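You operate a simulated robot arm through the tools that you are given. There is no shell and no other tool. Be economical: measure what you need, move in short steps, check, and stop when the job is done.

You are at the controls of a simulated two-armed robot. One attempt, no reset.

JOB
Open the wiring drawer, put the red marker pen in the inside of the wiring drawer and shut the drawer again. Then push the press slide shut. Do these in the order given.

The check looks at the end state, three seconds after you hand in, the way a careful person would. Anything else that was tipped, shoved, dropped, spilled or broken makes it a failure.

ROBOT AND FRAMES
Two 7-joint arms with fingered hands on one trunk, on a base that drives. Base frame: it is fixed to the floor where the robot stands at the start and does not move with it; the origin is under the middle of the robot, x ahead of it, y to its left, z up. Lengths are in cm, angles in degrees, forces in N, time in s.
The left shoulder is at the start at [10.2, 12.5, 99.7], the right one opposite. With the tool pointing down near the work surface each hand reaches from about 48 to 84 cm from the robot's upright axis, wherever it stands, measured 20 degrees to its own side. Places, roughly: inside of the wiring drawer [90, 20, 70]; press slide [430, -130, 80]; red marker pen [375, -25, 75]; wiring drawer [80, 10, 70]. Payload 3.6 kg a hand.
The TCP of each hand is the grasp point between the finger pads, 3 cm short of the fingertips. In the tool frame z runs along the fingers and y along their closing line. The gripper opens to 10.4 cm. The gripper's body begins 3.5 cm behind the TCP. The gripper is a hand of 4 fingers: y runs from the thumb to the fingers, the wrist lies at [-1.5, -10.4, -17.8] in the tool frame, and closing takes about 1.5 s.
Orientation is told as [roll, pitch, yaw] about the base's x, y, z axes, in that order, counted from this pose: with the fingers straight down and the wrist toward the robot, the tool's x, y and z point along [0, 1, 0], [1, 0, 0] and [0, 0, -1] of the base frame.

CONTROLS
- The arms move only by the tool move_arm. It takes "left_increments", "right_increments" or both (then of equal length, played together; a hand with none holds still); each is a list that holds one entry, the list of rows, each a list of 7 numbers: the finger opening in cm, from 0 to 10.4, then the shift along the tool's x, y, z in cm, then the turn, a rotation vector about the tool's x, y, z in degrees. In form: [[[gripper, tx, ty, tz, wx, wy, wz], ...]]. A call has 1 to 12 rows; each row shifts and turns the commanded pose from where the row before left it, along the tool's axes as they then stand. Rows are played at 5 a second. More than 5 cm and 8.6 degrees between two rows, or a gripper value outside its range, and nothing of the call is played. Where a pose cannot be reached the arm comes as near as it can. A force on the tool above 40 N (or 10 N above the force at the start of the call, whichever is more), or a blocked arm, ends the call early, and 0.2 s more pass. Each finger travels about 7.2 cm/s and halts on what it meets, pressing with about 28 N; the grip force reading is that of the motor and also rises with nothing between the fingers. The clock runs only during rows and for 0.2 s after the last one: add rows that do not move to give the fingers time. The reply holds the time, the measured pose of the TCP, the force on the tool along the base axes, the opening and the grip force, in the units named above and with some noise, with the torque about the TCP (base axes, N m) and any sound that the robot's microphone picked up.
- Cameras (640 x 400 px; columns grow to the right, rows downward): "scene" is now at [21.65, -2.92, 112.37]; the picture's right is [-0.16, -0.99, 0.00], its down [-0.65, 0.11, -0.75] and it looks along [0.74, -0.12, -0.66] (base axes); focal length 214 px, centre (320, 200). "left" rides on the left gripper at [-6.1, -9.2, -13] in its tool frame; the picture's right is [-0.81, -0.28, 0.52], its down [0.53, -0.71, 0.46] and it looks along [0.24, 0.64, 0.72] (tool axes); focal length 275 px, centre (320, 200). "right" rides on the right gripper at [6.1, -9.2, -13.1] in its tool frame; the picture's right is [-0.81, 0.28, -0.52], its down [-0.53, -0.71, 0.45] and it looks along [-0.24, 0.64, 0.72] (tool axes); focal length 275 px, centre (320, 200). There is no depth. A picture from a camera that has moved, and an enlarged one, comes with that camera's place and axes in the base frame and with its lens. The place of the scene camera against the robot may be out by one fixed shift of up to 2.5 cm in any direction.
- grab_frame(camera): a new picture of that camera. No time passes.
- move_column(by): slides the trunk up (or, below 0, down) by that many cm; the arms and the scene camera ride with it, the base frame stays. It gives what a move gives, with no picture.
- steer(legs): drives the robot by 1 to 6 legs, each [ahead, left, turn to the left] in cm, cm and degrees, along the robot's own axes; the way and the turn of a leg run together, so that a leg with both is an arc; at most 150 cm and 180 degrees a leg. The arms and the cameras ride along, it lands a little off, and it stops where it bumps. It gives what a move gives.
- preshape(shape, hand): the hand has 4 fingers and takes this shape, open, in about a second: jaw (thumb against the fingers, like two jaws); tri (thumb and two fingers); tip (a fingertip pinch); poke (one finger out to press); point (the index stretched); flat (the hand flat); cup (the hand cupped); fist (a fist). The gripper value then closes the fingers along that shape, each until it touches; the sizes above hold for jaw. It gives what a move gives, with no picture.
- turn_head(pan, tilt): turns the head with the scene camera to pan (to the left, within 80 degrees either way) and tilt (down, from -29 to 69), counted from straight ahead of the robot. It gives what a move gives.
- enlarge(camera, box): a new picture of the part [left, top, right, bottom] of that camera's present view, enlarged. No time passes.
- hand_in(): hands the job in; it is judged then, once.

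Work in short steps. Places have to be worked out from the pictures, the camera data and where the tool is seen: move nearer, look again, correct. Check each grasp and each placing, and mend what went wrong. You have 165 turns and 138 pictures in all, those below and enlarged ones among them. Open the grippers and draw the arms clear of the work before you hand the job in, unless the task says otherwise; then end with one line.

The tools are called after "Call:" as name(argument=value, ...) on one line, values as JSON. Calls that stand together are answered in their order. move_arm: Moves the arms, as the interface text tells. Its arguments: {"type":"object","properties":{"left_increments":{"type":"array","items":{"type":"array","items":{"type":"array","items":{"type":"number"}}}},"right_increments":{"type":"array","items":{"type":"array","items":{"type":"array","items":{"type":"number"}}}}},"required":[]} The other tools are called the same way: move_column (by) slides the trunk up or down; preshape (shape, hand) gives the hand a shape; steer (legs) drives the base; turn_head (pan, tilt) turns the head that bears the scene camera; grab_frame (camera) takes a picture; enlarge (camera, box) takes an enlarged picture of a part of a camera's view; hand_in () hands the job in.

At the start:

```text
time: 0.0
left_eef_pos: [53.66, 16.62, 97.73]
left_orientation: [0.1, 0.1, 0.0]
left_contact_force: [0.3, 0.2, -0.5]
left_moment: [-0.01, 0.0, 0.01]
left_gripper_width: 10.36
left_grip_force: 0.1
left_shape: jaw
right_eef_pos: [51.23, -27.58, 94.38]
right_orientation: [0.1, -0.1, 0.0]
right_contact_force: [-0.1, 0.1, 0.5]
right_moment: [-0.01, -0.02, 0.0]
right_gripper_width: 10.38
right_grip_force: 0.0
right_shape: jaw
trunk travel left (down, up): [-22.5, 31.1]
robot x, y, heading: [0.11, 0.3, 0.2]
head pan, tilt: [-9.2, 41.3]
```

scene: 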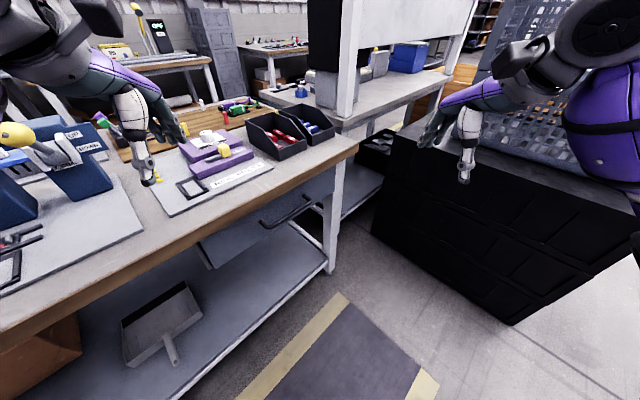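
right: 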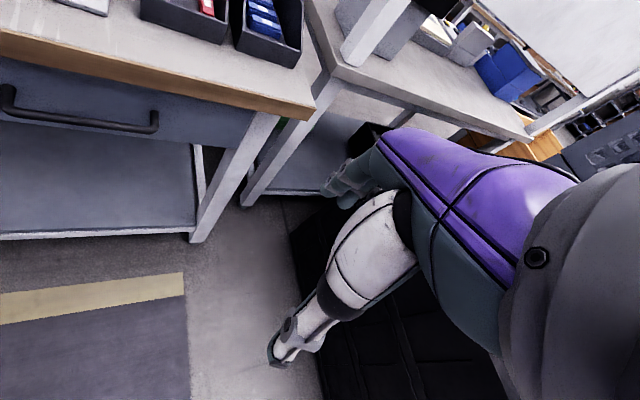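
left: 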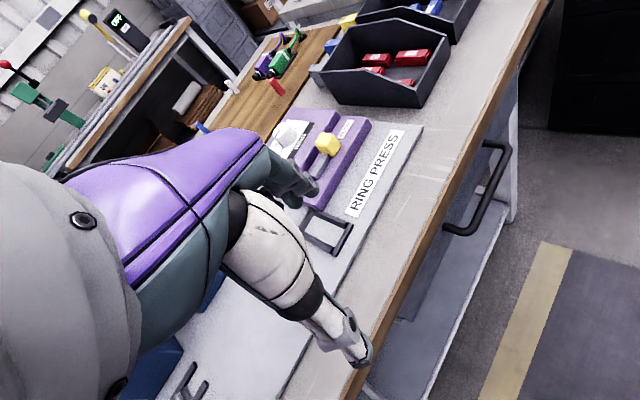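

The drawer under the bench top shows a bar handle. I look ahead and enlarge it first.

Call:
turn_head(pan=10, tilt=40)

Call:
grab_frame(camera="scene")

Call:
turn_head(pan=-10, tilt=15)

Call:
grab_frame(camera="scene")

```text
time: 0.8
left_eef_pos: [53.64, 16.77, 97.64]
left_orientation: [0.1, 0.0, 0.1]
left_contact_force: [0.0, 0.3, -0.3]
left_moment: [0.0, 0.0, 0.03]
left_gripper_width: 10.39
left_grip_force: 0.1
left_shape: jaw
right_eef_pos: [51.11, -27.57, 94.43]
right_orientation: [-0.1, -0.1, 0.0]
right_contact_force: [-0.1, 0.4, 0.4]
right_moment: [-0.02, 0.05, -0.01]
right_gripper_width: 10.37
right_grip_force: 0.0
right_shape: jaw
trunk travel left (down, up): [-22.5, 31.1]
robot x, y, heading: [-0.16, 0.02, 0.0]
head pan, tilt: [10.0, 40.0]
```

```text
134 pictures are left
camera scene: at [21.72, -0.11, 112.56], right [0.17, -0.98, 0.0], down [-0.63, -0.11, -0.77], along [0.75, 0.13, -0.64], focal length 214 px, centre (320, 200)
```

scene: 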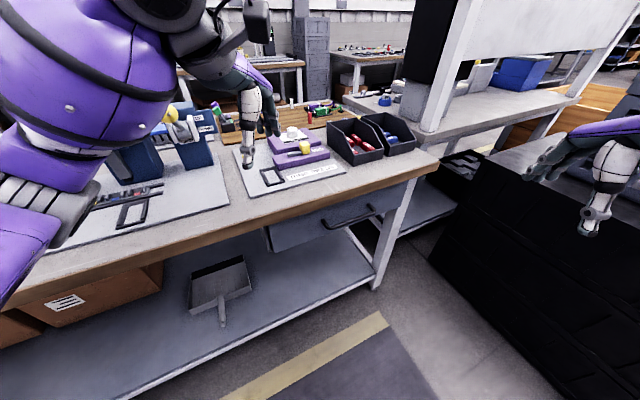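

```text
time: 1.7
left_eef_pos: [53.63, 16.7, 97.7]
left_orientation: [0.0, 0.0, 0.1]
left_contact_force: [0.1, 0.3, 0.1]
left_moment: [0.01, 0.0, 0.01]
left_gripper_width: 10.38
left_grip_force: 0.1
left_shape: jaw
right_eef_pos: [51.21, -27.63, 94.57]
right_orientation: [0.0, -0.1, 0.0]
right_contact_force: [0.1, 0.3, 0.0]
right_moment: [0.0, 0.03, 0.0]
right_gripper_width: 10.37
right_grip_force: 0.0
right_shape: jaw
trunk travel left (down, up): [-22.5, 31.1]
robot x, y, heading: [0.03, -0.51, -0.1]
head pan, tilt: [-10.0, 15.0]
```

```text
133 pictures are left
camera scene: at [22.55, -3.2, 116.51], right [-0.17, -0.98, 0.0], down [-0.26, 0.04, -0.97], along [0.95, -0.17, -0.26], focal length 214 px, centre (320, 200)
```

scene: 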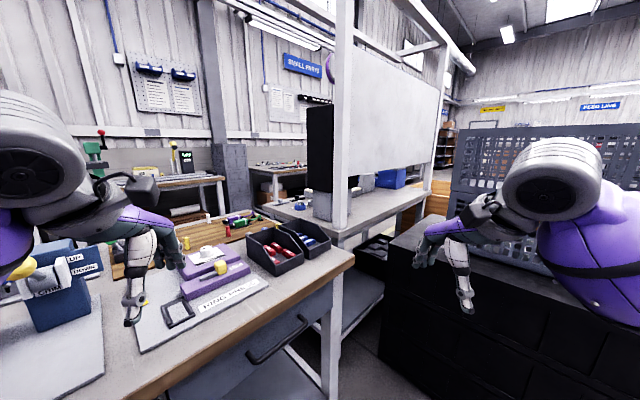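

The bench is turned about 33° to the left of me; the handle is near [65, 0, 70]. Before I commit to a stance I look to both sides to learn the free floor.

Call:
turn_head(pan=-75, tilt=15)

Call:
grab_frame(camera="scene")

Call:
turn_head(pan=70, tilt=15)

Call:
grab_frame(camera="scene")

Call:
turn_head(pan=15, tilt=66)

Call:
grab_frame(camera="scene")

```text
time: 3.1
left_eef_pos: [53.73, 16.91, 97.65]
left_orientation: [0.0, 0.0, -0.1]
left_contact_force: [-0.5, 0.0, 0.1]
left_moment: [0.03, -0.03, 0.02]
left_gripper_width: 10.39
left_grip_force: 0.1
left_shape: jaw
right_eef_pos: [51.15, -27.64, 94.44]
right_orientation: [0.0, -0.2, 0.0]
right_contact_force: [-0.3, -0.4, 0.3]
right_moment: [0.01, -0.02, 0.01]
right_gripper_width: 10.38
right_grip_force: 0.0
right_shape: jaw
trunk travel left (down, up): [-22.5, 31.1]
robot x, y, heading: [-0.05, -0.26, 0.1]
head pan, tilt: [-75.0, 15.0]
```

```text
132 pictures are left
camera scene: at [15.77, -10.6, 116.52], right [-0.97, -0.26, 0.0], down [-0.07, 0.25, -0.97], along [0.25, -0.93, -0.26], focal length 214 px, centre (320, 200)
```

scene: 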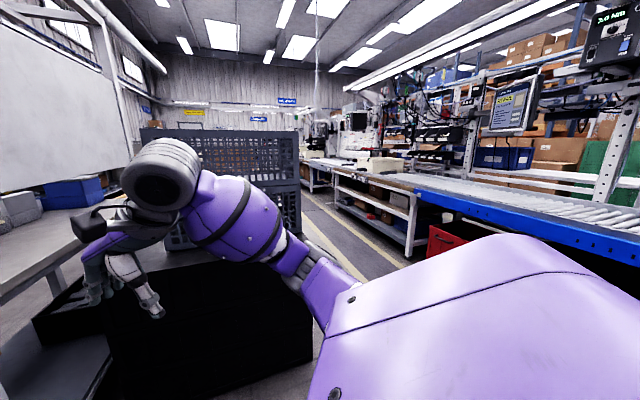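

```text
time: 5.4
left_eef_pos: [53.62, 16.88, 97.59]
left_orientation: [0.0, 0.0, 0.1]
left_contact_force: [0.2, 0.3, -0.3]
left_moment: [-0.03, -0.02, 0.04]
left_gripper_width: 10.38
left_grip_force: 0.0
left_shape: jaw
right_eef_pos: [51.29, -27.71, 94.51]
right_orientation: [0.0, 0.0, 0.0]
right_contact_force: [0.2, -0.1, -0.2]
right_moment: [0.0, 0.0, 0.04]
right_gripper_width: 10.39
right_grip_force: 0.0
right_shape: jaw
trunk travel left (down, up): [-22.5, 31.1]
robot x, y, heading: [0.01, 0.02, 0.0]
head pan, tilt: [70.0, 15.0]
```

```text
131 pictures are left
camera scene: at [16.55, 7.2, 116.52], right [0.94, -0.34, 0.0], down [-0.09, -0.24, -0.97], along [0.33, 0.91, -0.26], focal length 214 px, centre (320, 200)
```

scene: 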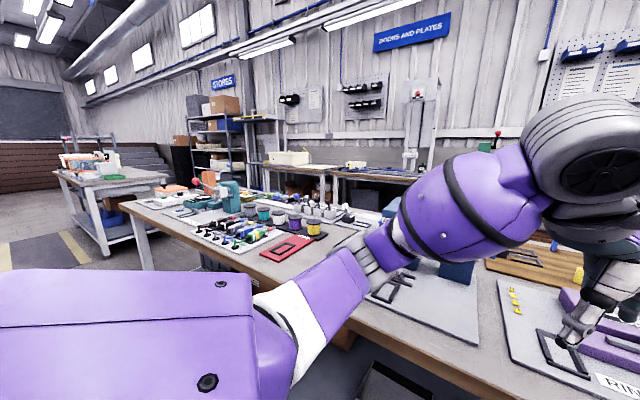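

```text
time: 6.6
left_eef_pos: [53.55, 16.88, 97.65]
left_orientation: [0.0, 0.0, -0.1]
left_contact_force: [-0.3, 0.2, -0.4]
left_moment: [0.02, -0.01, 0.01]
left_gripper_width: 10.36
left_grip_force: 0.0
left_shape: jaw
right_eef_pos: [51.32, -27.63, 94.26]
right_orientation: [-0.1, -0.2, 0.0]
right_contact_force: [0.5, 0.3, 0.7]
right_moment: [0.01, 0.0, 0.01]
right_gripper_width: 10.37
right_grip_force: 0.0
right_shape: jaw
trunk travel left (down, up): [-22.5, 31.1]
robot x, y, heading: [0.03, -0.07, 0.3]
head pan, tilt: [15.0, 66.0]
```

```text
130 pictures are left
camera scene: at [19.09, -0.03, 109.23], right [0.26, -0.97, 0.0], down [-0.88, -0.24, -0.41], along [0.39, 0.11, -0.91], focal length 214 px, centre (320, 200)
```

scene: 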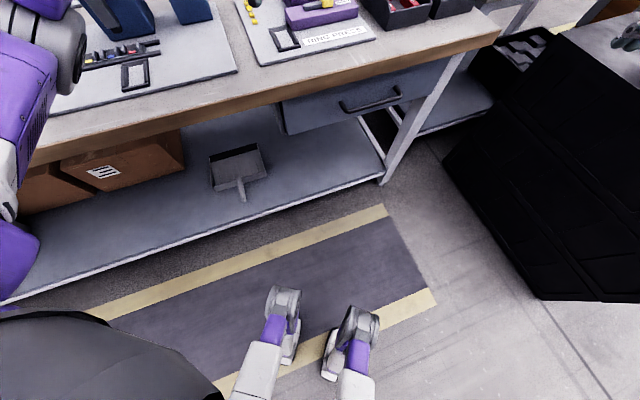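

The drawer front faces about 36° to my right-rear, with the handle mid near [66.5, 0, 70], so I want to face it squarely with the right hand. I shift right and back, then turn left 36°.

Call:
steer(legs=[[-3, -20, 0], [0, 0, 36]])

Call:
turn_head(pan=-15, tilt=40)

Call:
grab_frame(camera="scene")

Call:
grab_frame(camera="right")

```text
time: 9.9
left_eef_pos: [29.88, 25.71, 97.71]
left_orientation: [0.0, 0.0, 36.7]
left_contact_force: [-0.4, 0.5, 0.6]
left_moment: [0.01, -0.03, 0.0]
left_gripper_width: 10.35
left_grip_force: 0.0
left_shape: jaw
right_eef_pos: [54.49, -11.4, 94.4]
right_orientation: [0.0, -0.1, 36.7]
right_contact_force: [0.4, 0.0, -0.2]
right_moment: [-0.03, 0.03, 0.02]
right_gripper_width: 10.36
right_grip_force: 0.1
right_shape: jaw
trunk travel left (down, up): [-22.5, 31.1]
robot x, y, heading: [-3.03, -19.96, 36.7]
head pan, tilt: [15.0, 66.0]
```

```text
time: 10.9
left_eef_pos: [29.88, 25.59, 97.73]
left_orientation: [0.0, 0.0, 36.8]
left_contact_force: [-0.5, 0.2, 0.5]
left_moment: [-0.04, -0.05, 0.02]
left_gripper_width: 10.36
left_grip_force: 0.0
left_shape: jaw
right_eef_pos: [54.6, -11.27, 94.42]
right_orientation: [0.1, -0.1, 36.8]
right_contact_force: [-0.6, 0.3, 0.2]
right_moment: [0.0, 0.01, -0.01]
right_gripper_width: 10.38
right_grip_force: 0.1
right_shape: jaw
trunk travel left (down, up): [-22.5, 31.1]
robot x, y, heading: [-2.98, -19.8, 36.6]
head pan, tilt: [-15.0, 40.0]
```

```text
129 pictures are left
camera scene: at [15.5, -10.04, 112.56], right [0.37, -0.93, 0.0], down [-0.6, -0.24, -0.77], along [0.71, 0.28, -0.64], focal length 214 px, centre (320, 200)
```

scene: 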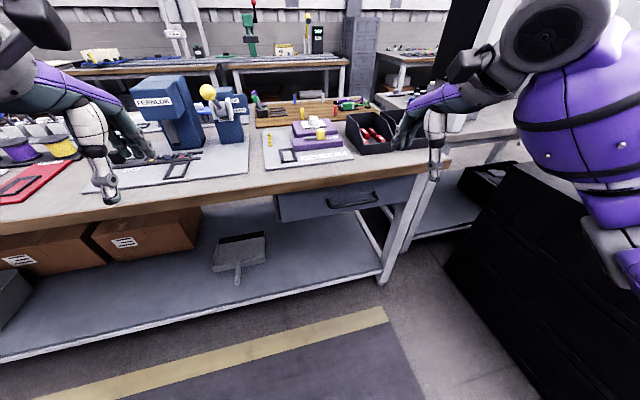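

```text
128 pictures are left
camera right: at [43.63, -11.83, 107.47], right [0.7, -0.49, 0.52], down [-0.25, -0.85, -0.46], along [0.66, 0.19, -0.72], focal length 275 px, centre (320, 200)
```

right: 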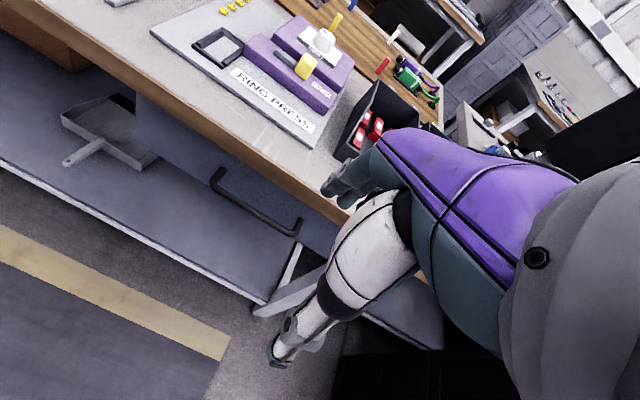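

Handle mid works out near [65, 0.3, 71]. I turn the right hand so the fingers point level at the drawer, 16 cm clear of the bench edge.

Call:
move_arm(right_increments=[[[10.4, 0, 0, 0, -8.2, 0, 0], [10.4, 0, 0, 0, -8.2, 0, 0], [10.4, 0, 0, 0, -8.2, 0, 0], [10.4, 0, 0, 0, -8.2, 0, 0], [10.4, 0, 0, 0, -8.2, 0, 0], [10.4, 0, 0, 0, -8.2, 0, 0], [10.4, 0, 0, 0, -8.2, 0, 0], [10.4, 0, 0, 0, -8.2, 0, 0], [10.4, 0, 0, 0, -8.2, 0, 0], [10.4, 0, 0, 0, -8.2, 0, 0], [10.4, 0, 0, 0, -8, 0, 0], [10.4, 0, 0, 0, 0, 0, 0]]])

Call:
grab_frame(camera="right")

```text
time: 13.5
left_eef_pos: [29.88, 25.6, 97.81]
left_orientation: [0.0, 0.0, 36.7]
left_contact_force: [-0.2, 0.7, 0.1]
left_moment: [0.02, -0.02, 0.03]
left_gripper_width: 10.38
left_grip_force: 0.1
left_shape: jaw
right_eef_pos: [55.84, -11.09, 94.43]
right_orientation: [-168.8, -90.0, -154.5]
right_contact_force: [0.2, 0.4, -0.2]
right_moment: [0.0, -0.03, 0.01]
right_gripper_width: 10.39
right_grip_force: 0.0
right_shape: jaw
right hand out of reach, approached as far as the arm can: row 5, 6
trunk travel left (down, up): [-22.5, 31.1]
robot x, y, heading: [-2.99, -19.84, 36.8]
head pan, tilt: [-15.0, 40.0]
```

```text
127 pictures are left
camera right: at [41.85, -13.88, 85.2], right [0.07, -0.96, 0.27], down [0.69, -0.15, -0.71], along [0.73, 0.24, 0.65], focal length 275 px, centre (320, 200)
```

right: 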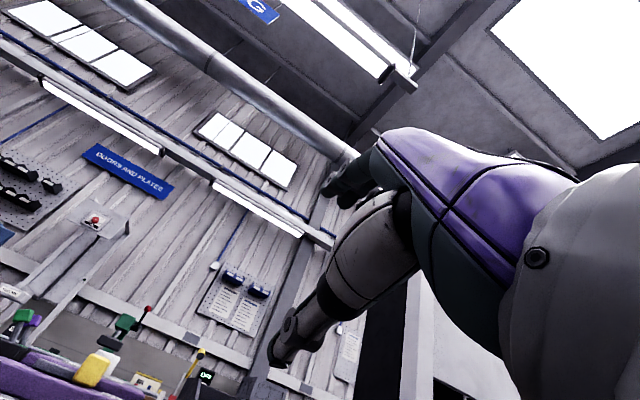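

The hand is level and pointing at the bench. I lower it to handle height, shifted a little left, still outside the bench edge.

Call:
move_arm(right_increments=[[[10.4, 0.5, -4.5, 0, 0, 0, 0], [10.4, 0.5, -4.5, 0, 0, 0, 0], [10.4, 0.5, -4.5, 0, 0, 0, 0], [10.4, 0.5, -4.5, 0, 0, 0, 0], [10.4, 0.5, -4.5, 0, 0, 0, 0], [10.4, 0.5, -1, 0, 0, 0, 0], [10.4, 0, 0, 0, 0, 0, 0]]])

Call:
turn_head(pan=-15, tilt=50)

Call:
grab_frame(camera="scene")

Call:
grab_frame(camera="left")

Call:
grab_frame(camera="right")

```text
time: 15.1
left_eef_pos: [29.85, 25.75, 97.6]
left_orientation: [0.1, 0.1, 36.6]
left_contact_force: [-0.7, -0.3, 0.1]
left_moment: [0.02, 0.02, 0.01]
left_gripper_width: 10.37
left_grip_force: 0.2
left_shape: jaw
right_eef_pos: [53.95, -8.73, 70.78]
right_orientation: [-158.0, -89.9, -165.4]
right_contact_force: [0.1, -0.4, 0.8]
right_moment: [-0.01, 0.0, 0.01]
right_gripper_width: 10.35
right_grip_force: 0.1
right_shape: jaw
trunk travel left (down, up): [-22.5, 31.1]
robot x, y, heading: [-3.25, -19.82, 36.7]
head pan, tilt: [-15.0, 40.0]
```

```text
time: 15.8
left_eef_pos: [29.79, 25.74, 97.75]
left_orientation: [0.1, -0.1, 36.8]
left_contact_force: [-0.3, 0.6, -0.2]
left_moment: [0.01, -0.02, 0.02]
left_gripper_width: 10.37
left_grip_force: 0.0
left_shape: jaw
right_eef_pos: [54.15, -8.67, 70.84]
right_orientation: [-160.1, -89.9, -163.3]
right_contact_force: [0.0, -0.6, 0.3]
right_moment: [0.03, -0.04, -0.02]
right_gripper_width: 10.38
right_grip_force: 0.1
right_shape: jaw
trunk travel left (down, up): [-22.5, 31.1]
robot x, y, heading: [-2.88, -19.85, 36.7]
head pan, tilt: [-15.0, 50.0]
```

```text
126 pictures are left
camera scene: at [14.76, -10.34, 111.15], right [0.37, -0.93, 0.0], down [-0.71, -0.28, -0.64], along [0.6, 0.24, -0.77], focal length 214 px, centre (320, 200)
```

scene: 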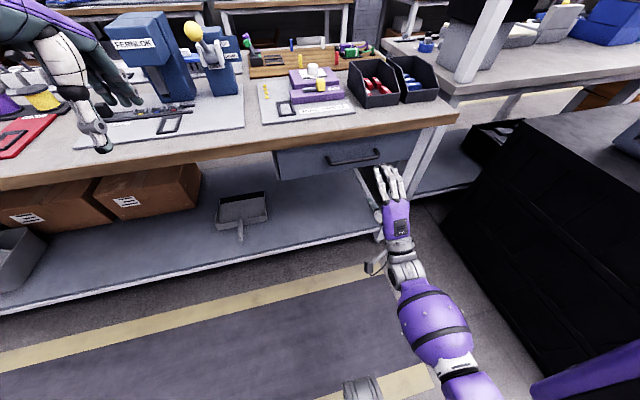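

```text
125 pictures are left
camera left: at [26.23, 15.27, 110.81], right [0.26, -0.81, -0.52], down [-0.89, 0.0, -0.46], along [0.37, 0.58, -0.72], focal length 275 px, centre (320, 200)
```

left: 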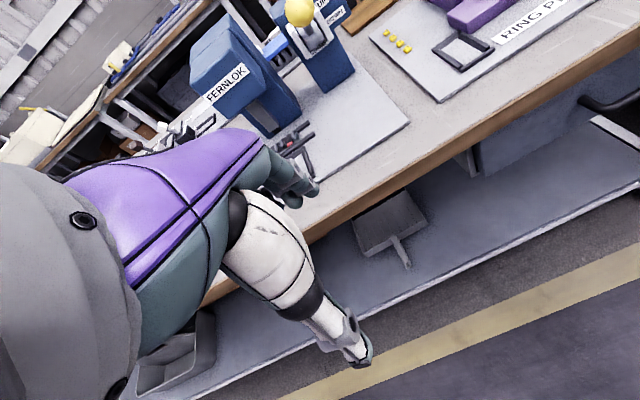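

```text
124 pictures are left
camera right: at [40.1, -11.46, 61.56], right [0.07, -0.96, 0.27], down [0.68, -0.15, -0.71], along [0.73, 0.24, 0.65], focal length 275 px, centre (320, 200)
```

right: 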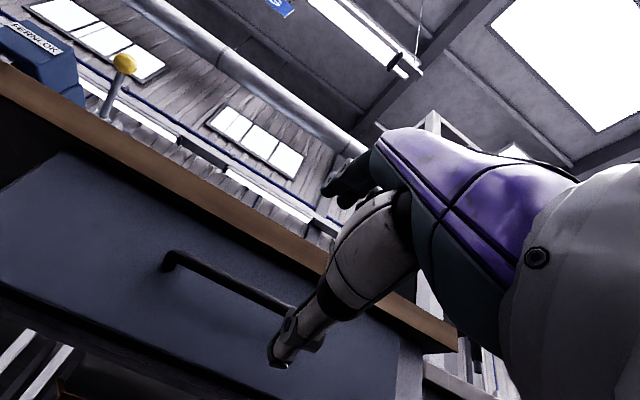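

The handle height is about 70.2, nearly level with the hand. I move ahead 10 cm and look from the head camera.

Call:
move_arm(right_increments=[[[10.4, 0.4, -0.3, 3.5, 0, 0, 0], [10.4, 0.4, -0.3, 3.5, 0, 0, 0], [10.4, 0, 0, 3, 0, 0, 0], [10.4, 0, 0, 0, 0, 0, 0]]])

Call:
enlarge(camera="scene", box=[270, 110, 450, 230])

Call:
grab_frame(camera="right")

```text
time: 16.8
left_eef_pos: [29.98, 25.73, 97.77]
left_orientation: [0.0, -0.1, 36.7]
left_contact_force: [0.4, 0.0, -0.2]
left_moment: [0.03, 0.0, 0.05]
left_gripper_width: 10.4
left_grip_force: 0.1
left_shape: jaw
right_eef_pos: [61.67, -2.32, 70.45]
right_orientation: [-160.3, -89.9, -163.0]
right_contact_force: [0.6, -0.7, -0.6]
right_moment: [0.01, 0.0, 0.01]
right_gripper_width: 10.38
right_grip_force: 0.0
right_shape: jaw
trunk travel left (down, up): [-22.5, 31.1]
robot x, y, heading: [-2.62, -19.8, 36.6]
head pan, tilt: [-15.0, 50.0]
```

```text
3.33 times, centred on (360, 170) of scene
camera zoom: at [14.75, -10.35, 111.15], right [0.37, -0.93, 0.0], down [-0.71, -0.28, -0.64], along [0.6, 0.24, -0.77], focal length 715 px, centre (187, 300)
```

zoom: 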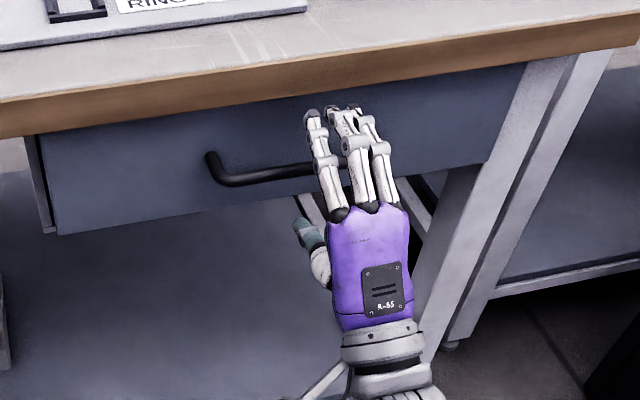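

```text
122 pictures are left
camera right: at [47.65, -5.02, 61.17], right [0.07, -0.96, 0.27], down [0.68, -0.15, -0.71], along [0.73, 0.24, 0.65], focal length 275 px, centre (320, 200)
```

right: 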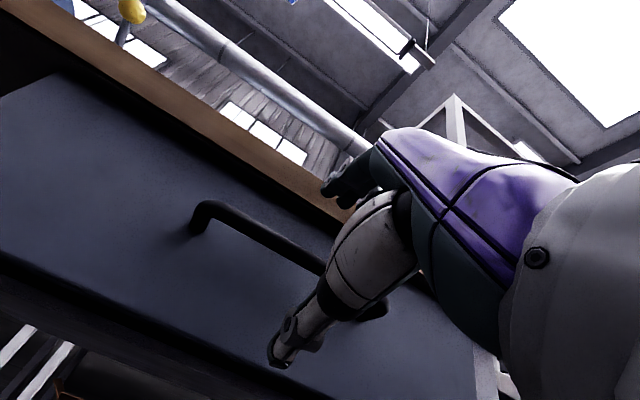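

The bar lies between thumb and fingers. I go 3 cm further on, 1.5 cm left, then close on the bar.

Call:
move_arm(right_increments=[[[10.4, 1.5, 0, 1.5, 0, 0, 0], [10.4, 0, 0, 1.5, 0, 0, 0], [0, 0, 0, 0, 0, 0, 0], [0, 0, 0, 0, 0, 0, 0], [0, 0, 0, 0, 0, 0, 0], [0, 0, 0, 0, 0, 0, 0], [0, 0, 0, 0, 0, 0, 0], [0, 0, 0, 0, 0, 0, 0], [0, 0, 0, 0, 0, 0, 0], [0, 0, 0, 0, 0, 0, 0]]])

Call:
enlarge(camera="scene", box=[270, 110, 450, 230])

```text
time: 19.0
left_eef_pos: [29.77, 25.66, 97.69]
left_orientation: [-0.1, -0.1, 36.6]
left_contact_force: [-0.7, 0.0, -0.3]
left_moment: [-0.04, -0.05, 0.01]
left_gripper_width: 10.33
left_grip_force: 0.1
left_shape: jaw
right_eef_pos: [62.93, 0.87, 70.41]
right_orientation: [-168.9, -89.8, -154.3]
right_contact_force: [-26.9, -16.5, -8.7]
right_moment: [1.21, -1.64, -0.41]
right_gripper_width: 2.26
right_grip_force: 28.4
right_shape: jaw
trunk travel left (down, up): [-22.5, 31.1]
robot x, y, heading: [-3.08, -19.55, 37.0]
head pan, tilt: [-15.0, 50.0]
```

```text
3.33 times, centred on (360, 170) of scene
camera zoom: at [14.59, -10.46, 111.18], right [0.37, -0.93, 0.0], down [-0.71, -0.28, -0.64], along [0.6, 0.24, -0.76], focal length 715 px, centre (187, 300)
```

zoom: 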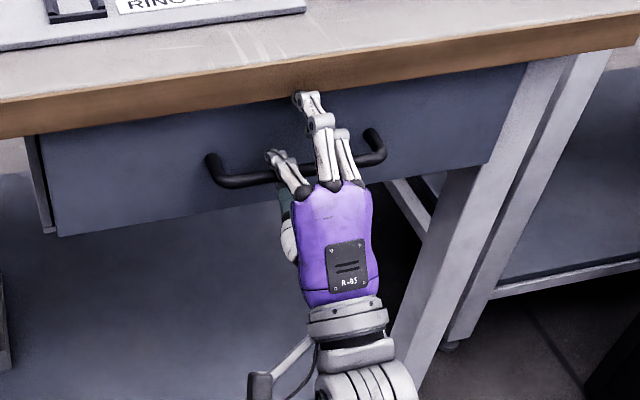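

The hand is on the bar and the fingers press on the front panel a little. I pull back gently to see if the drawer follows.

Call:
move_arm(right_increments=[[[0, 0, 0, -1.2, 0, 0, 0], [0, 0, 0, -1, 0, 0, 0], [0, 0, 0, -1, 0, 0, 0], [0, 0, 0, -1, 0, 0, 0], [0, 0, 0, -1, 0, 0, 0], [0, 0, 0, 0, 0, 0, 0]]])

Call:
enlarge(camera="scene", box=[270, 110, 450, 230])

```text
time: 20.4
left_eef_pos: [29.93, 25.84, 97.69]
left_orientation: [-0.1, 0.0, 36.7]
left_contact_force: [0.0, -0.1, -0.3]
left_moment: [0.01, -0.02, 0.0]
left_gripper_width: 10.34
left_grip_force: 0.1
left_shape: jaw
right_eef_pos: [58.97, -2.12, 70.39]
right_orientation: [-54.4, -90.0, 91.2]
right_contact_force: [-5.6, 8.1, -10.4]
right_moment: [0.04, 0.07, 0.05]
right_gripper_width: 1.68
right_grip_force: 28.1
right_shape: jaw
trunk travel left (down, up): [-22.5, 31.1]
robot x, y, heading: [-2.73, -19.94, 36.5]
head pan, tilt: [-15.0, 50.0]
```

```text
3.33 times, centred on (360, 170) of scene
camera zoom: at [14.79, -10.26, 111.13], right [0.37, -0.93, 0.0], down [-0.71, -0.28, -0.64], along [0.6, 0.24, -0.77], focal length 715 px, centre (187, 300)
```

zoom: 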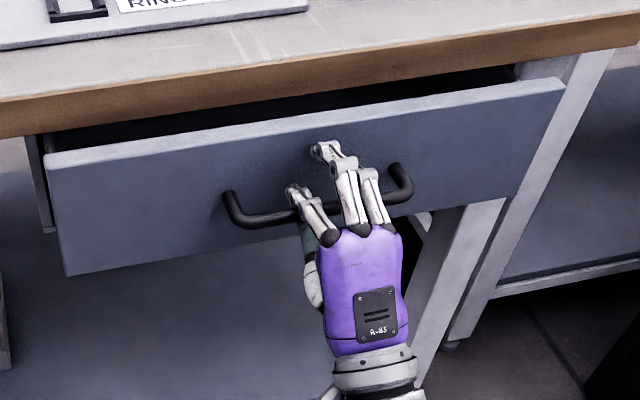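

The drawer follows. I keep pulling straight back by 10 cm more.

Call:
move_arm(right_increments=[[[0, 0, 0, -1.5, 0, 0, 0], [0, 0, 0, -1.5, 0, 0, 0], [0, 0, 0, -1.5, 0, 0, 0], [0, 0, 0, -1.5, 0, 0, 0], [0, 0, 0, -1.5, 0, 0, 0], [0, 0, 0, -1.5, 0, 0, 0], [0, 0, 0, -1.5, 0, 0, 0], [0, 0, 0, 0, 0, 0, 0]]])

Call:
grab_frame(camera="scene")

```text
time: 22.2
left_eef_pos: [29.94, 25.74, 97.66]
left_orientation: [0.1, 0.0, 36.7]
left_contact_force: [-0.6, -0.6, -0.1]
left_moment: [0.02, 0.02, -0.03]
left_gripper_width: 10.39
left_grip_force: 0.1
left_shape: jaw
right_eef_pos: [50.5, -8.43, 70.36]
right_orientation: [-103.8, -89.9, 140.4]
right_contact_force: [-5.5, 6.2, -10.1]
right_moment: [0.02, 0.03, 0.04]
right_gripper_width: 1.67
right_grip_force: 27.8
right_shape: jaw
trunk travel left (down, up): [-22.5, 31.1]
robot x, y, heading: [-3.31, -19.91, 36.9]
head pan, tilt: [-15.0, 50.0]
```

```text
119 pictures are left
camera scene: at [14.79, -10.28, 111.13], right [0.37, -0.93, 0.0], down [-0.71, -0.28, -0.64], along [0.6, 0.24, -0.77], focal length 214 px, centre (320, 200)
```

scene: 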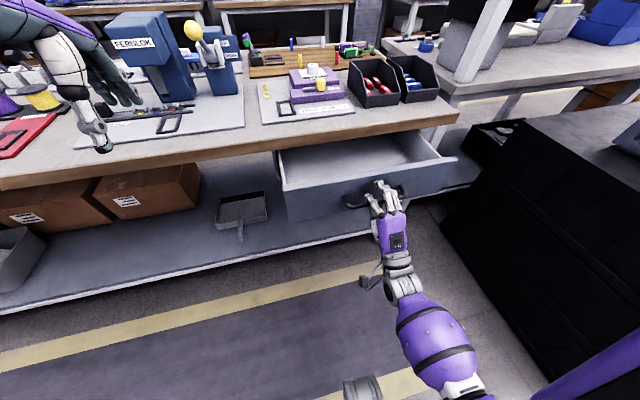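

Open about 15 cm. I draw it out a bit more by driving back 7 cm with the hand still on the bar.

Call:
steer(legs=[[-7, 0, 0]])

Call:
grab_frame(camera="scene")

```text
time: 23.2
left_eef_pos: [24.33, 21.46, 97.56]
left_orientation: [0.0, 0.0, 36.7]
left_contact_force: [-0.4, -0.1, 0.3]
left_moment: [0.0, 0.02, 0.02]
left_gripper_width: 10.37
left_grip_force: 0.0
left_shape: jaw
right_eef_pos: [44.85, -12.56, 70.25]
right_orientation: [-72.2, -90.0, 109.0]
right_contact_force: [-5.2, 6.6, -14.0]
right_moment: [0.02, 0.02, 0.03]
right_gripper_width: 1.65
right_grip_force: 28.5
right_shape: jaw
trunk travel left (down, up): [-22.5, 31.1]
robot x, y, heading: [-8.39, -24.03, 37.0]
head pan, tilt: [-15.0, 50.0]
```

```text
118 pictures are left
camera scene: at [9.17, -14.47, 111.14], right [0.37, -0.93, 0.0], down [-0.71, -0.28, -0.64], along [0.6, 0.24, -0.77], focal length 214 px, centre (320, 200)
```

scene: 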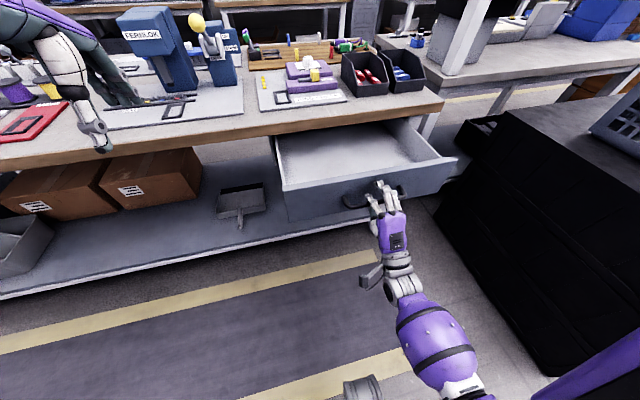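

About 22 cm open, the inside is empty and well exposed. I release the bar and back the hand off.

Call:
move_arm(right_increments=[[[10.4, 0, 0, 0, 0, 0, 0], [10.4, 0, 0, 0, 0, 0, 0], [10.4, 0, 0, 0, 0, 0, 0], [10.4, 0, 0, 0, 0, 0, 0], [10.4, 0, 0, 0, 0, 0, 0], [10.4, 0, 0, -2, 0, 0, 0], [10.4, 0, 0, -2, 0, 0, 0], [10.4, 0, 0, -2, 0, 0, 0]]])

Call:
steer(legs=[[-18, 0, 0]])

Call:
grab_frame(camera="scene")

```text
time: 25.0
left_eef_pos: [24.16, 21.58, 97.76]
left_orientation: [0.1, 0.0, 36.8]
left_contact_force: [-0.5, -0.6, -0.8]
left_moment: [0.05, 0.02, 0.01]
left_gripper_width: 10.36
left_grip_force: 0.0
left_shape: jaw
right_eef_pos: [39.99, -16.35, 70.32]
right_orientation: [-144.7, -90.1, -178.6]
right_contact_force: [-0.3, 0.1, -0.3]
right_moment: [0.0, 0.04, 0.02]
right_gripper_width: 10.35
right_grip_force: 0.1
right_shape: jaw
trunk travel left (down, up): [-22.5, 31.1]
robot x, y, heading: [-8.77, -23.96, 36.6]
head pan, tilt: [-15.0, 50.0]
```

```text
time: 26.5
left_eef_pos: [9.98, 11.04, 97.6]
left_orientation: [0.1, 0.0, 36.9]
left_contact_force: [-0.2, -0.8, 0.4]
left_moment: [0.0, -0.02, 0.03]
left_gripper_width: 10.37
left_grip_force: 0.1
left_shape: jaw
right_eef_pos: [25.9, -26.76, 70.4]
right_orientation: [-152.5, -89.9, -170.5]
right_contact_force: [0.4, 0.2, 0.4]
right_moment: [0.0, 0.02, 0.02]
right_gripper_width: 10.36
right_grip_force: 0.1
right_shape: jaw
trunk travel left (down, up): [-22.5, 31.1]
robot x, y, heading: [-22.59, -34.63, 36.8]
head pan, tilt: [-15.0, 50.0]
```

```text
117 pictures are left
camera scene: at [-5.12, -25.13, 111.16], right [0.37, -0.93, 0.0], down [-0.71, -0.28, -0.64], along [0.6, 0.24, -0.77], focal length 214 px, centre (320, 200)
```

scene: 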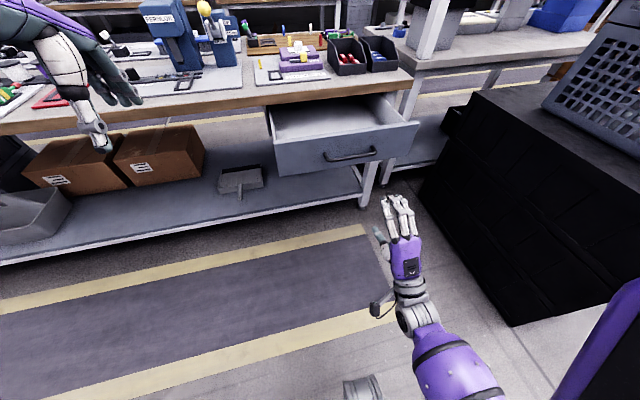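

The drawer stays open. I bring the right hand up and back to fingers down for travel.

Call:
move_arm(right_increments=[[[10.4, 0, 4.5, 0, 0, 0, 0], [10.4, 0, 4.5, 0, 0, 0, 0], [10.4, 0, 4.5, 0, 0, 0, 0], [10.4, 0, 4.5, 0, 0, 0, 0], [10.4, 0, 4.5, 0, 0, 0, 0], [10.4, 0, 0, 0, 8, 0, 0], [10.4, 0, 0, 0, 8, 0, 0], [10.4, 0, 0, 0, 8, 0, 0], [10.4, 0, 0, 0, 8, 0, 0], [10.4, 0, 0, 0, 8, 0, 0], [10.4, 0, 0, 0, 8, 0, 0]]])

Call:
move_arm(right_increments=[[[10.4, 0, 0, 0, 8, 0, 0], [10.4, 0, 0, 0, 8, 0, 0], [10.4, 0, 0, 0, 8, 0, 0], [10.4, 0, 0, 0, 8, 0, 0], [10.4, 0, 0, 0, 8, 0, 0], [10.4, 0, 0, 0, 2, 0, 0], [10.4, 0, 0, 0, 0, 0, 0]]])

Call:
turn_head(pan=-75, tilt=20)

Call:
grab_frame(camera="scene")

Call:
turn_head(pan=-40, tilt=10)

Call:
grab_frame(camera="scene")

```text
time: 28.9
left_eef_pos: [9.96, 10.99, 97.62]
left_orientation: [0.0, 0.0, 37.0]
left_contact_force: [0.1, 1.0, 0.3]
left_moment: [0.01, -0.01, 0.03]
left_gripper_width: 10.37
left_grip_force: 0.1
left_shape: jaw
right_eef_pos: [34.1, -24.21, 86.36]
right_orientation: [0.0, -42.0, 36.9]
right_contact_force: [0.1, 0.2, 0.4]
right_moment: [0.02, 0.03, 0.03]
right_gripper_width: 10.41
right_grip_force: 0.0
right_shape: jaw
right hand out of reach, approached as far as the arm can: row 5, 6, 7, 8, 9, 10, 11
trunk travel left (down, up): [-22.5, 31.1]
robot x, y, heading: [-22.97, -34.94, 36.9]
head pan, tilt: [-15.0, 50.0]
```

```text
time: 30.5
left_eef_pos: [10.08, 11.03, 97.68]
left_orientation: [0.0, 0.0, 37.0]
left_contact_force: [-0.4, 0.4, -0.5]
left_moment: [0.01, 0.0, 0.03]
left_gripper_width: 10.34
left_grip_force: 0.1
left_shape: jaw
right_eef_pos: [33.9, -24.43, 86.32]
right_orientation: [-0.1, 0.2, 36.9]
right_contact_force: [-0.4, 0.0, 0.4]
right_moment: [0.01, 0.01, -0.03]
right_gripper_width: 10.39
right_grip_force: 0.1
right_shape: jaw
trunk travel left (down, up): [-22.5, 31.1]
robot x, y, heading: [-23.09, -34.37, 36.6]
head pan, tilt: [-15.0, 50.0]
```

```text
time: 31.8
left_eef_pos: [9.91, 10.97, 97.69]
left_orientation: [0.0, 0.0, 37.0]
left_contact_force: [-1.3, -0.2, 0.0]
left_moment: [0.02, 0.02, 0.0]
left_gripper_width: 10.39
left_grip_force: 0.0
left_shape: jaw
right_eef_pos: [34.0, -24.37, 86.48]
right_orientation: [0.0, 0.0, 37.0]
right_contact_force: [-0.5, 0.7, -0.1]
right_moment: [0.03, 0.0, 0.04]
right_gripper_width: 10.36
right_grip_force: 0.1
right_shape: jaw
trunk travel left (down, up): [-22.5, 31.1]
robot x, y, heading: [-22.58, -34.46, 37.1]
head pan, tilt: [-75.0, 20.0]
```

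```text
116 pictures are left
camera scene: at [-4.89, -33.7, 115.7], right [-0.62, -0.79, 0.0], down [-0.27, 0.21, -0.94], along [0.74, -0.58, -0.34], focal length 214 px, centre (320, 200)
```

scene: 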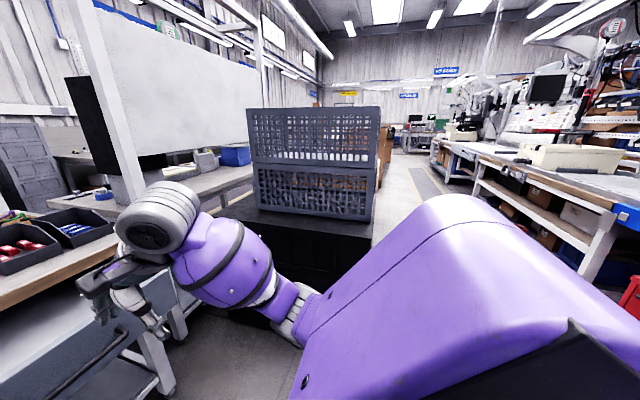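

```text
time: 32.8
left_eef_pos: [9.91, 11.08, 97.7]
left_orientation: [0.0, 0.0, 36.8]
left_contact_force: [-0.5, 0.4, 0.3]
left_moment: [0.02, 0.01, -0.03]
left_gripper_width: 10.37
left_grip_force: 0.0
left_shape: jaw
right_eef_pos: [34.0, -24.3, 86.39]
right_orientation: [0.1, 0.0, 37.0]
right_contact_force: [-0.4, -0.3, -0.2]
right_moment: [-0.01, 0.04, 0.0]
right_gripper_width: 10.37
right_grip_force: 0.0
right_shape: jaw
trunk travel left (down, up): [-22.5, 31.1]
robot x, y, heading: [-22.95, -34.5, 37.0]
head pan, tilt: [-40.0, 10.0]
```

```text
115 pictures are left
camera scene: at [-2.94, -28.48, 117.33], right [-0.06, -1.0, 0.0], down [-0.17, 0.01, -0.98], along [0.98, -0.05, -0.17], focal length 214 px, centre (320, 200)
```

scene: 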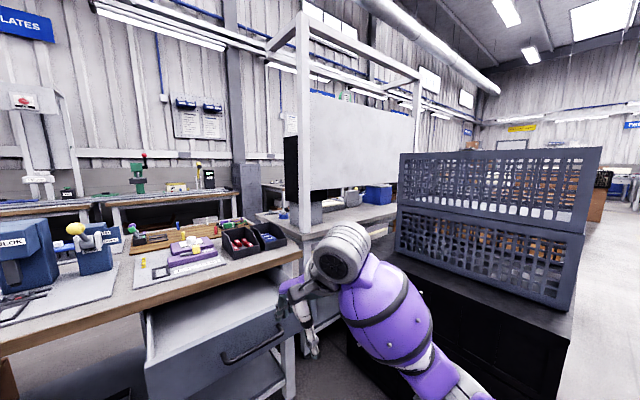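

The way onward is the aisle right of the black cabinet. I back up a little, turn right 90° and look along it.

Call:
steer(legs=[[-15, 0, 0], [0, 0, -90]])

Call:
turn_head(pan=0, tilt=25)

Call:
grab_frame(camera="scene")

Call:
turn_head(pan=-60, tilt=35)

Call:
grab_frame(camera="scene")

Call:
turn_head(pan=40, tilt=40)

Call:
grab_frame(camera="scene")

```text
time: 38.0
left_eef_pos: [10.62, -76.84, 97.68]
left_orientation: [0.0, 0.0, -53.8]
left_contact_force: [-0.1, -0.8, 0.1]
left_moment: [0.0, -0.02, -0.01]
left_gripper_width: 10.38
left_grip_force: 0.0
left_shape: jaw
right_eef_pos: [-25.08, -100.43, 86.27]
right_orientation: [0.0, 0.0, -53.7]
right_contact_force: [0.6, 0.1, 1.0]
right_moment: [-0.01, 0.0, 0.01]
right_gripper_width: 10.4
right_grip_force: 0.1
right_shape: jaw
trunk travel left (down, up): [-22.5, 31.1]
robot x, y, heading: [-34.91, -43.64, -54.0]
head pan, tilt: [-40.0, 10.0]
```

```text
time: 39.1
left_eef_pos: [10.63, -76.75, 97.68]
left_orientation: [0.0, -0.1, -53.8]
left_contact_force: [-0.2, 0.1, 0.0]
left_moment: [-0.01, -0.04, 0.02]
left_gripper_width: 10.37
left_grip_force: 0.0
left_shape: jaw
right_eef_pos: [-25.09, -100.48, 86.31]
right_orientation: [0.0, 0.0, -53.8]
right_contact_force: [-0.2, 0.0, 0.0]
right_moment: [-0.03, 0.0, -0.02]
right_gripper_width: 10.36
right_grip_force: 0.0
right_shape: jaw
trunk travel left (down, up): [-22.5, 31.1]
robot x, y, heading: [-34.83, -43.06, -54.1]
head pan, tilt: [0.0, 25.0]
```

```text
114 pictures are left
camera scene: at [-21.53, -63.62, 114.9], right [-0.81, -0.59, 0.0], down [-0.25, 0.34, -0.91], along [0.54, -0.73, -0.42], focal length 214 px, centre (320, 200)
```

scene: 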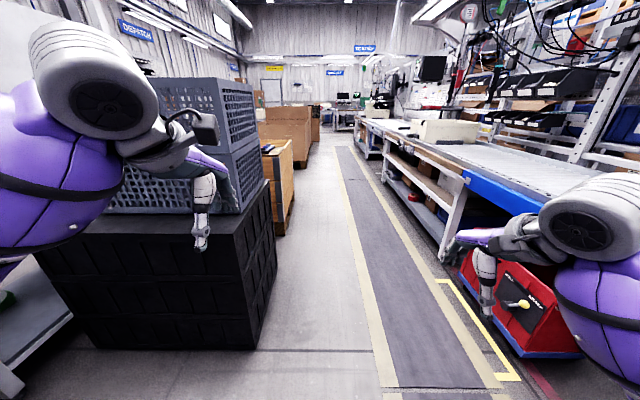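

```text
time: 40.4
left_eef_pos: [10.59, -76.83, 97.74]
left_orientation: [0.0, 0.0, -53.8]
left_contact_force: [-0.3, -0.1, 0.5]
left_moment: [0.01, -0.01, 0.0]
left_gripper_width: 10.37
left_grip_force: 0.0
left_shape: jaw
right_eef_pos: [-25.04, -100.45, 86.22]
right_orientation: [0.1, 0.0, -53.7]
right_contact_force: [-1.5, -0.6, -0.1]
right_moment: [0.02, -0.01, -0.01]
right_gripper_width: 10.39
right_grip_force: 0.0
right_shape: jaw
trunk travel left (down, up): [-22.5, 31.1]
robot x, y, heading: [-34.6, -43.73, -53.7]
head pan, tilt: [-60.0, 35.0]
```

```text
113 pictures are left
camera scene: at [-30.51, -64.24, 113.32], right [-0.92, 0.4, 0.0], down [0.23, 0.53, -0.82], along [-0.33, -0.75, -0.57], focal length 214 px, centre (320, 200)
```

scene: 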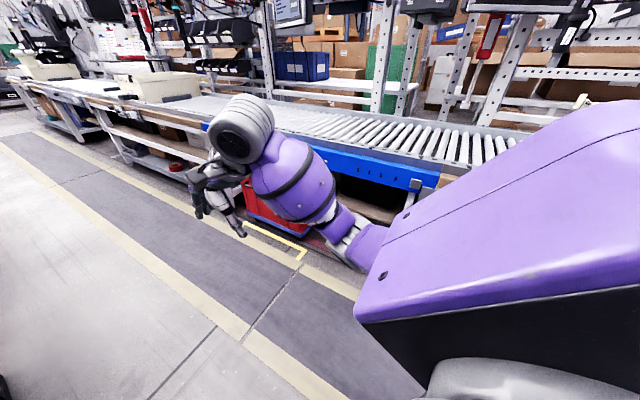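

```text
time: 42.2
left_eef_pos: [10.5, -76.71, 97.7]
left_orientation: [0.0, 0.0, -53.7]
left_contact_force: [0.4, -0.4, 0.3]
left_moment: [0.01, 0.01, -0.01]
left_gripper_width: 10.38
left_grip_force: 0.0
left_shape: jaw
right_eef_pos: [-25.11, -100.45, 86.41]
right_orientation: [0.0, -0.1, -53.8]
right_contact_force: [-0.4, 0.1, -0.8]
right_moment: [-0.02, 0.03, 0.01]
right_gripper_width: 10.37
right_grip_force: 0.1
right_shape: jaw
trunk travel left (down, up): [-22.5, 31.1]
robot x, y, heading: [-34.62, -43.62, -54.2]
head pan, tilt: [40.0, 40.0]
```

```text
112 pictures are left
camera scene: at [-18.71, -58.21, 112.56], right [-0.24, -0.97, 0.0], down [-0.62, 0.15, -0.77], along [0.74, -0.18, -0.64], focal length 214 px, centre (320, 200)
```

scene: 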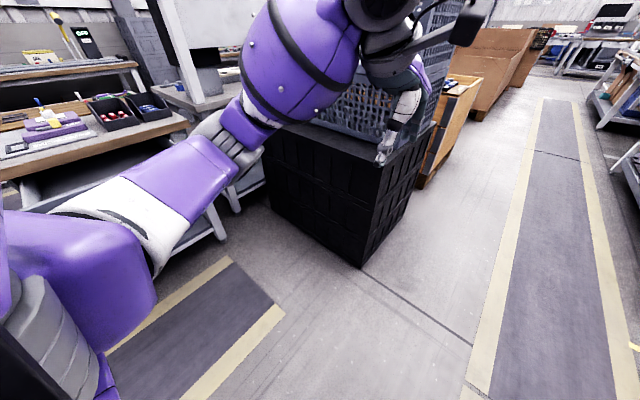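

The aisle is wide, with a marked lane to the right of the cabinet at about 30–50 cm to my right. I sidestep right 35 and drive ahead 150, then look left.

Call:
steer(legs=[[0, -35, 0], [140, 0, 0]])

Call:
turn_head(pan=20, tilt=20)

Call:
grab_frame(camera="scene")

Call:
turn_head(pan=78, tilt=20)

Call:
grab_frame(camera="scene")

```text
time: 51.0
left_eef_pos: [63.33, -210.71, 97.66]
left_orientation: [0.1, -0.1, -54.1]
left_contact_force: [0.5, 0.8, 0.2]
left_moment: [-0.02, 0.02, 0.0]
left_gripper_width: 10.39
left_grip_force: 0.0
left_shape: jaw
right_eef_pos: [27.53, -234.19, 86.37]
right_orientation: [0.0, 0.0, -54.2]
right_contact_force: [0.1, 0.0, -0.1]
right_moment: [-0.04, -0.02, -0.03]
right_gripper_width: 10.37
right_grip_force: 0.0
right_shape: jaw
trunk travel left (down, up): [-22.5, 31.1]
robot x, y, heading: [18.6, -177.18, -54.0]
head pan, tilt: [40.0, 40.0]
```

```text
time: 51.9
left_eef_pos: [63.36, -210.79, 97.65]
left_orientation: [0.0, 0.0, -54.2]
left_contact_force: [-0.2, 0.0, 0.6]
left_moment: [0.0, 0.01, 0.0]
left_gripper_width: 10.39
left_grip_force: 0.1
left_shape: jaw
right_eef_pos: [27.49, -234.18, 86.35]
right_orientation: [0.0, 0.1, -54.2]
right_contact_force: [-0.2, -0.3, -0.4]
right_moment: [-0.01, 0.02, 0.01]
right_gripper_width: 10.36
right_grip_force: 0.1
right_shape: jaw
trunk travel left (down, up): [-22.5, 31.1]
robot x, y, heading: [18.61, -177.05, -54.2]
head pan, tilt: [20.0, 20.0]
```

```text
111 pictures are left
camera scene: at [33.7, -195.12, 115.7], right [-0.56, -0.83, 0.0], down [-0.28, 0.19, -0.94], along [0.78, -0.53, -0.34], focal length 214 px, centre (320, 200)
```

scene: 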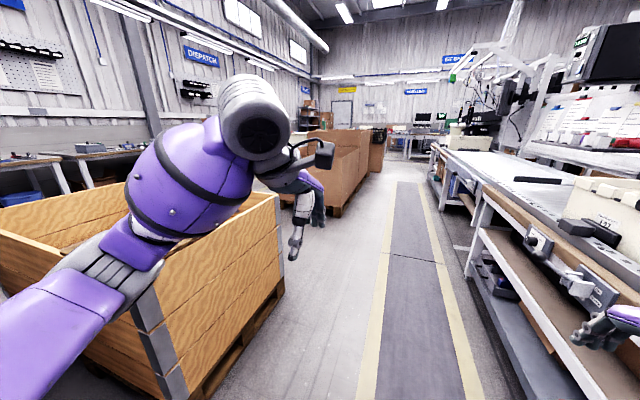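

```text
time: 53.1
left_eef_pos: [63.26, -210.71, 97.79]
left_orientation: [0.0, 0.0, -54.1]
left_contact_force: [-0.7, 0.5, -0.9]
left_moment: [0.02, -0.06, 0.01]
left_gripper_width: 10.37
left_grip_force: 0.0
left_shape: jaw
right_eef_pos: [27.49, -234.14, 86.33]
right_orientation: [0.0, -0.1, -54.3]
right_contact_force: [1.0, -0.1, 0.2]
right_moment: [0.03, 0.01, 0.0]
right_gripper_width: 10.4
right_grip_force: 0.0
right_shape: jaw
trunk travel left (down, up): [-22.5, 31.1]
robot x, y, heading: [18.12, -177.0, -54.2]
head pan, tilt: [78.0, 20.0]
```

```text
110 pictures are left
camera scene: at [34.52, -186.14, 115.7], right [0.4, -0.92, 0.0], down [-0.31, -0.14, -0.94], along [0.86, 0.38, -0.34], focal length 214 px, centre (320, 200)
```

scene: 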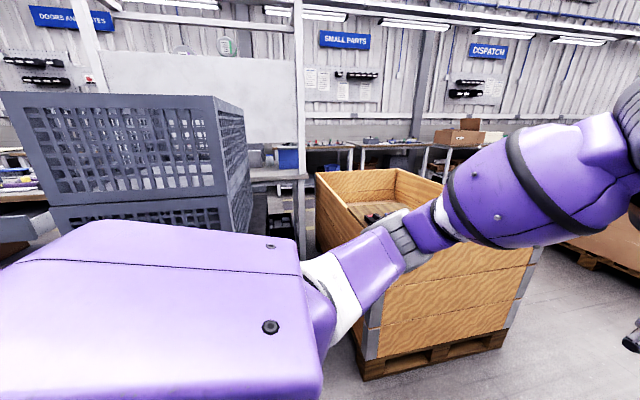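

There is a gap between the first and second wooden crates, leading to the back tables where pen and press should be. I drive on ahead about 182 cm and turn left to face the gap.

Call:
steer(legs=[[91, 4, 0], [91, 4, 0], [0, 0, 90]])

Call:
turn_head(pan=0, tilt=25)

Call:
grab_frame(camera="scene")

```text
time: 56.5
left_eef_pos: [103.06, -261.68, 97.69]
left_orientation: [-0.3, -0.1, -55.1]
left_contact_force: [-0.3, 0.0, 0.4]
left_moment: [0.02, 0.01, 0.0]
left_gripper_width: 10.41
left_grip_force: 0.0
left_shape: jaw
right_eef_pos: [66.65, -284.46, 85.55]
right_orientation: [-0.5, 1.3, -55.3]
right_contact_force: [-0.1, -0.8, -0.3]
right_moment: [0.0, -0.02, 0.0]
right_gripper_width: 10.38
right_grip_force: 0.0
right_shape: jaw
trunk travel left (down, up): [-22.5, 31.1]
robot x, y, heading: [58.44, -227.96, -55.2]
head pan, tilt: [78.0, 20.0]
stopped in leg 1: the robot was blocked; the commanded pose is now the measured one
```

```text
time: 58.0
left_eef_pos: [103.05, -261.64, 97.78]
left_orientation: [-0.3, -0.2, -55.0]
left_contact_force: [0.4, -0.4, 0.1]
left_moment: [0.01, -0.02, -0.01]
left_gripper_width: 10.38
left_grip_force: 0.1
left_shape: jaw
right_eef_pos: [66.47, -284.54, 85.85]
right_orientation: [-0.6, 1.3, -55.3]
right_contact_force: [0.6, 0.3, -0.1]
right_moment: [0.03, 0.01, -0.02]
right_gripper_width: 10.38
right_grip_force: 0.0
right_shape: jaw
trunk travel left (down, up): [-22.5, 31.1]
robot x, y, heading: [58.5, -228.01, -55.1]
head pan, tilt: [0.0, 25.0]
```

```text
109 pictures are left
camera scene: at [71.39, -247.64, 115.02], right [-0.82, -0.57, 0.01], down [-0.24, 0.34, -0.91], along [0.52, -0.75, -0.42], focal length 214 px, centre (320, 200)
```

scene: 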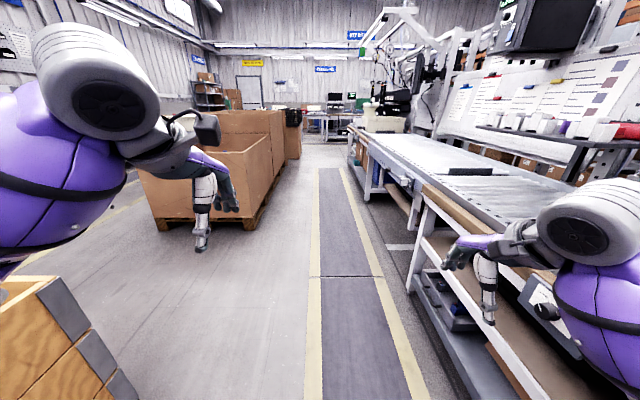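

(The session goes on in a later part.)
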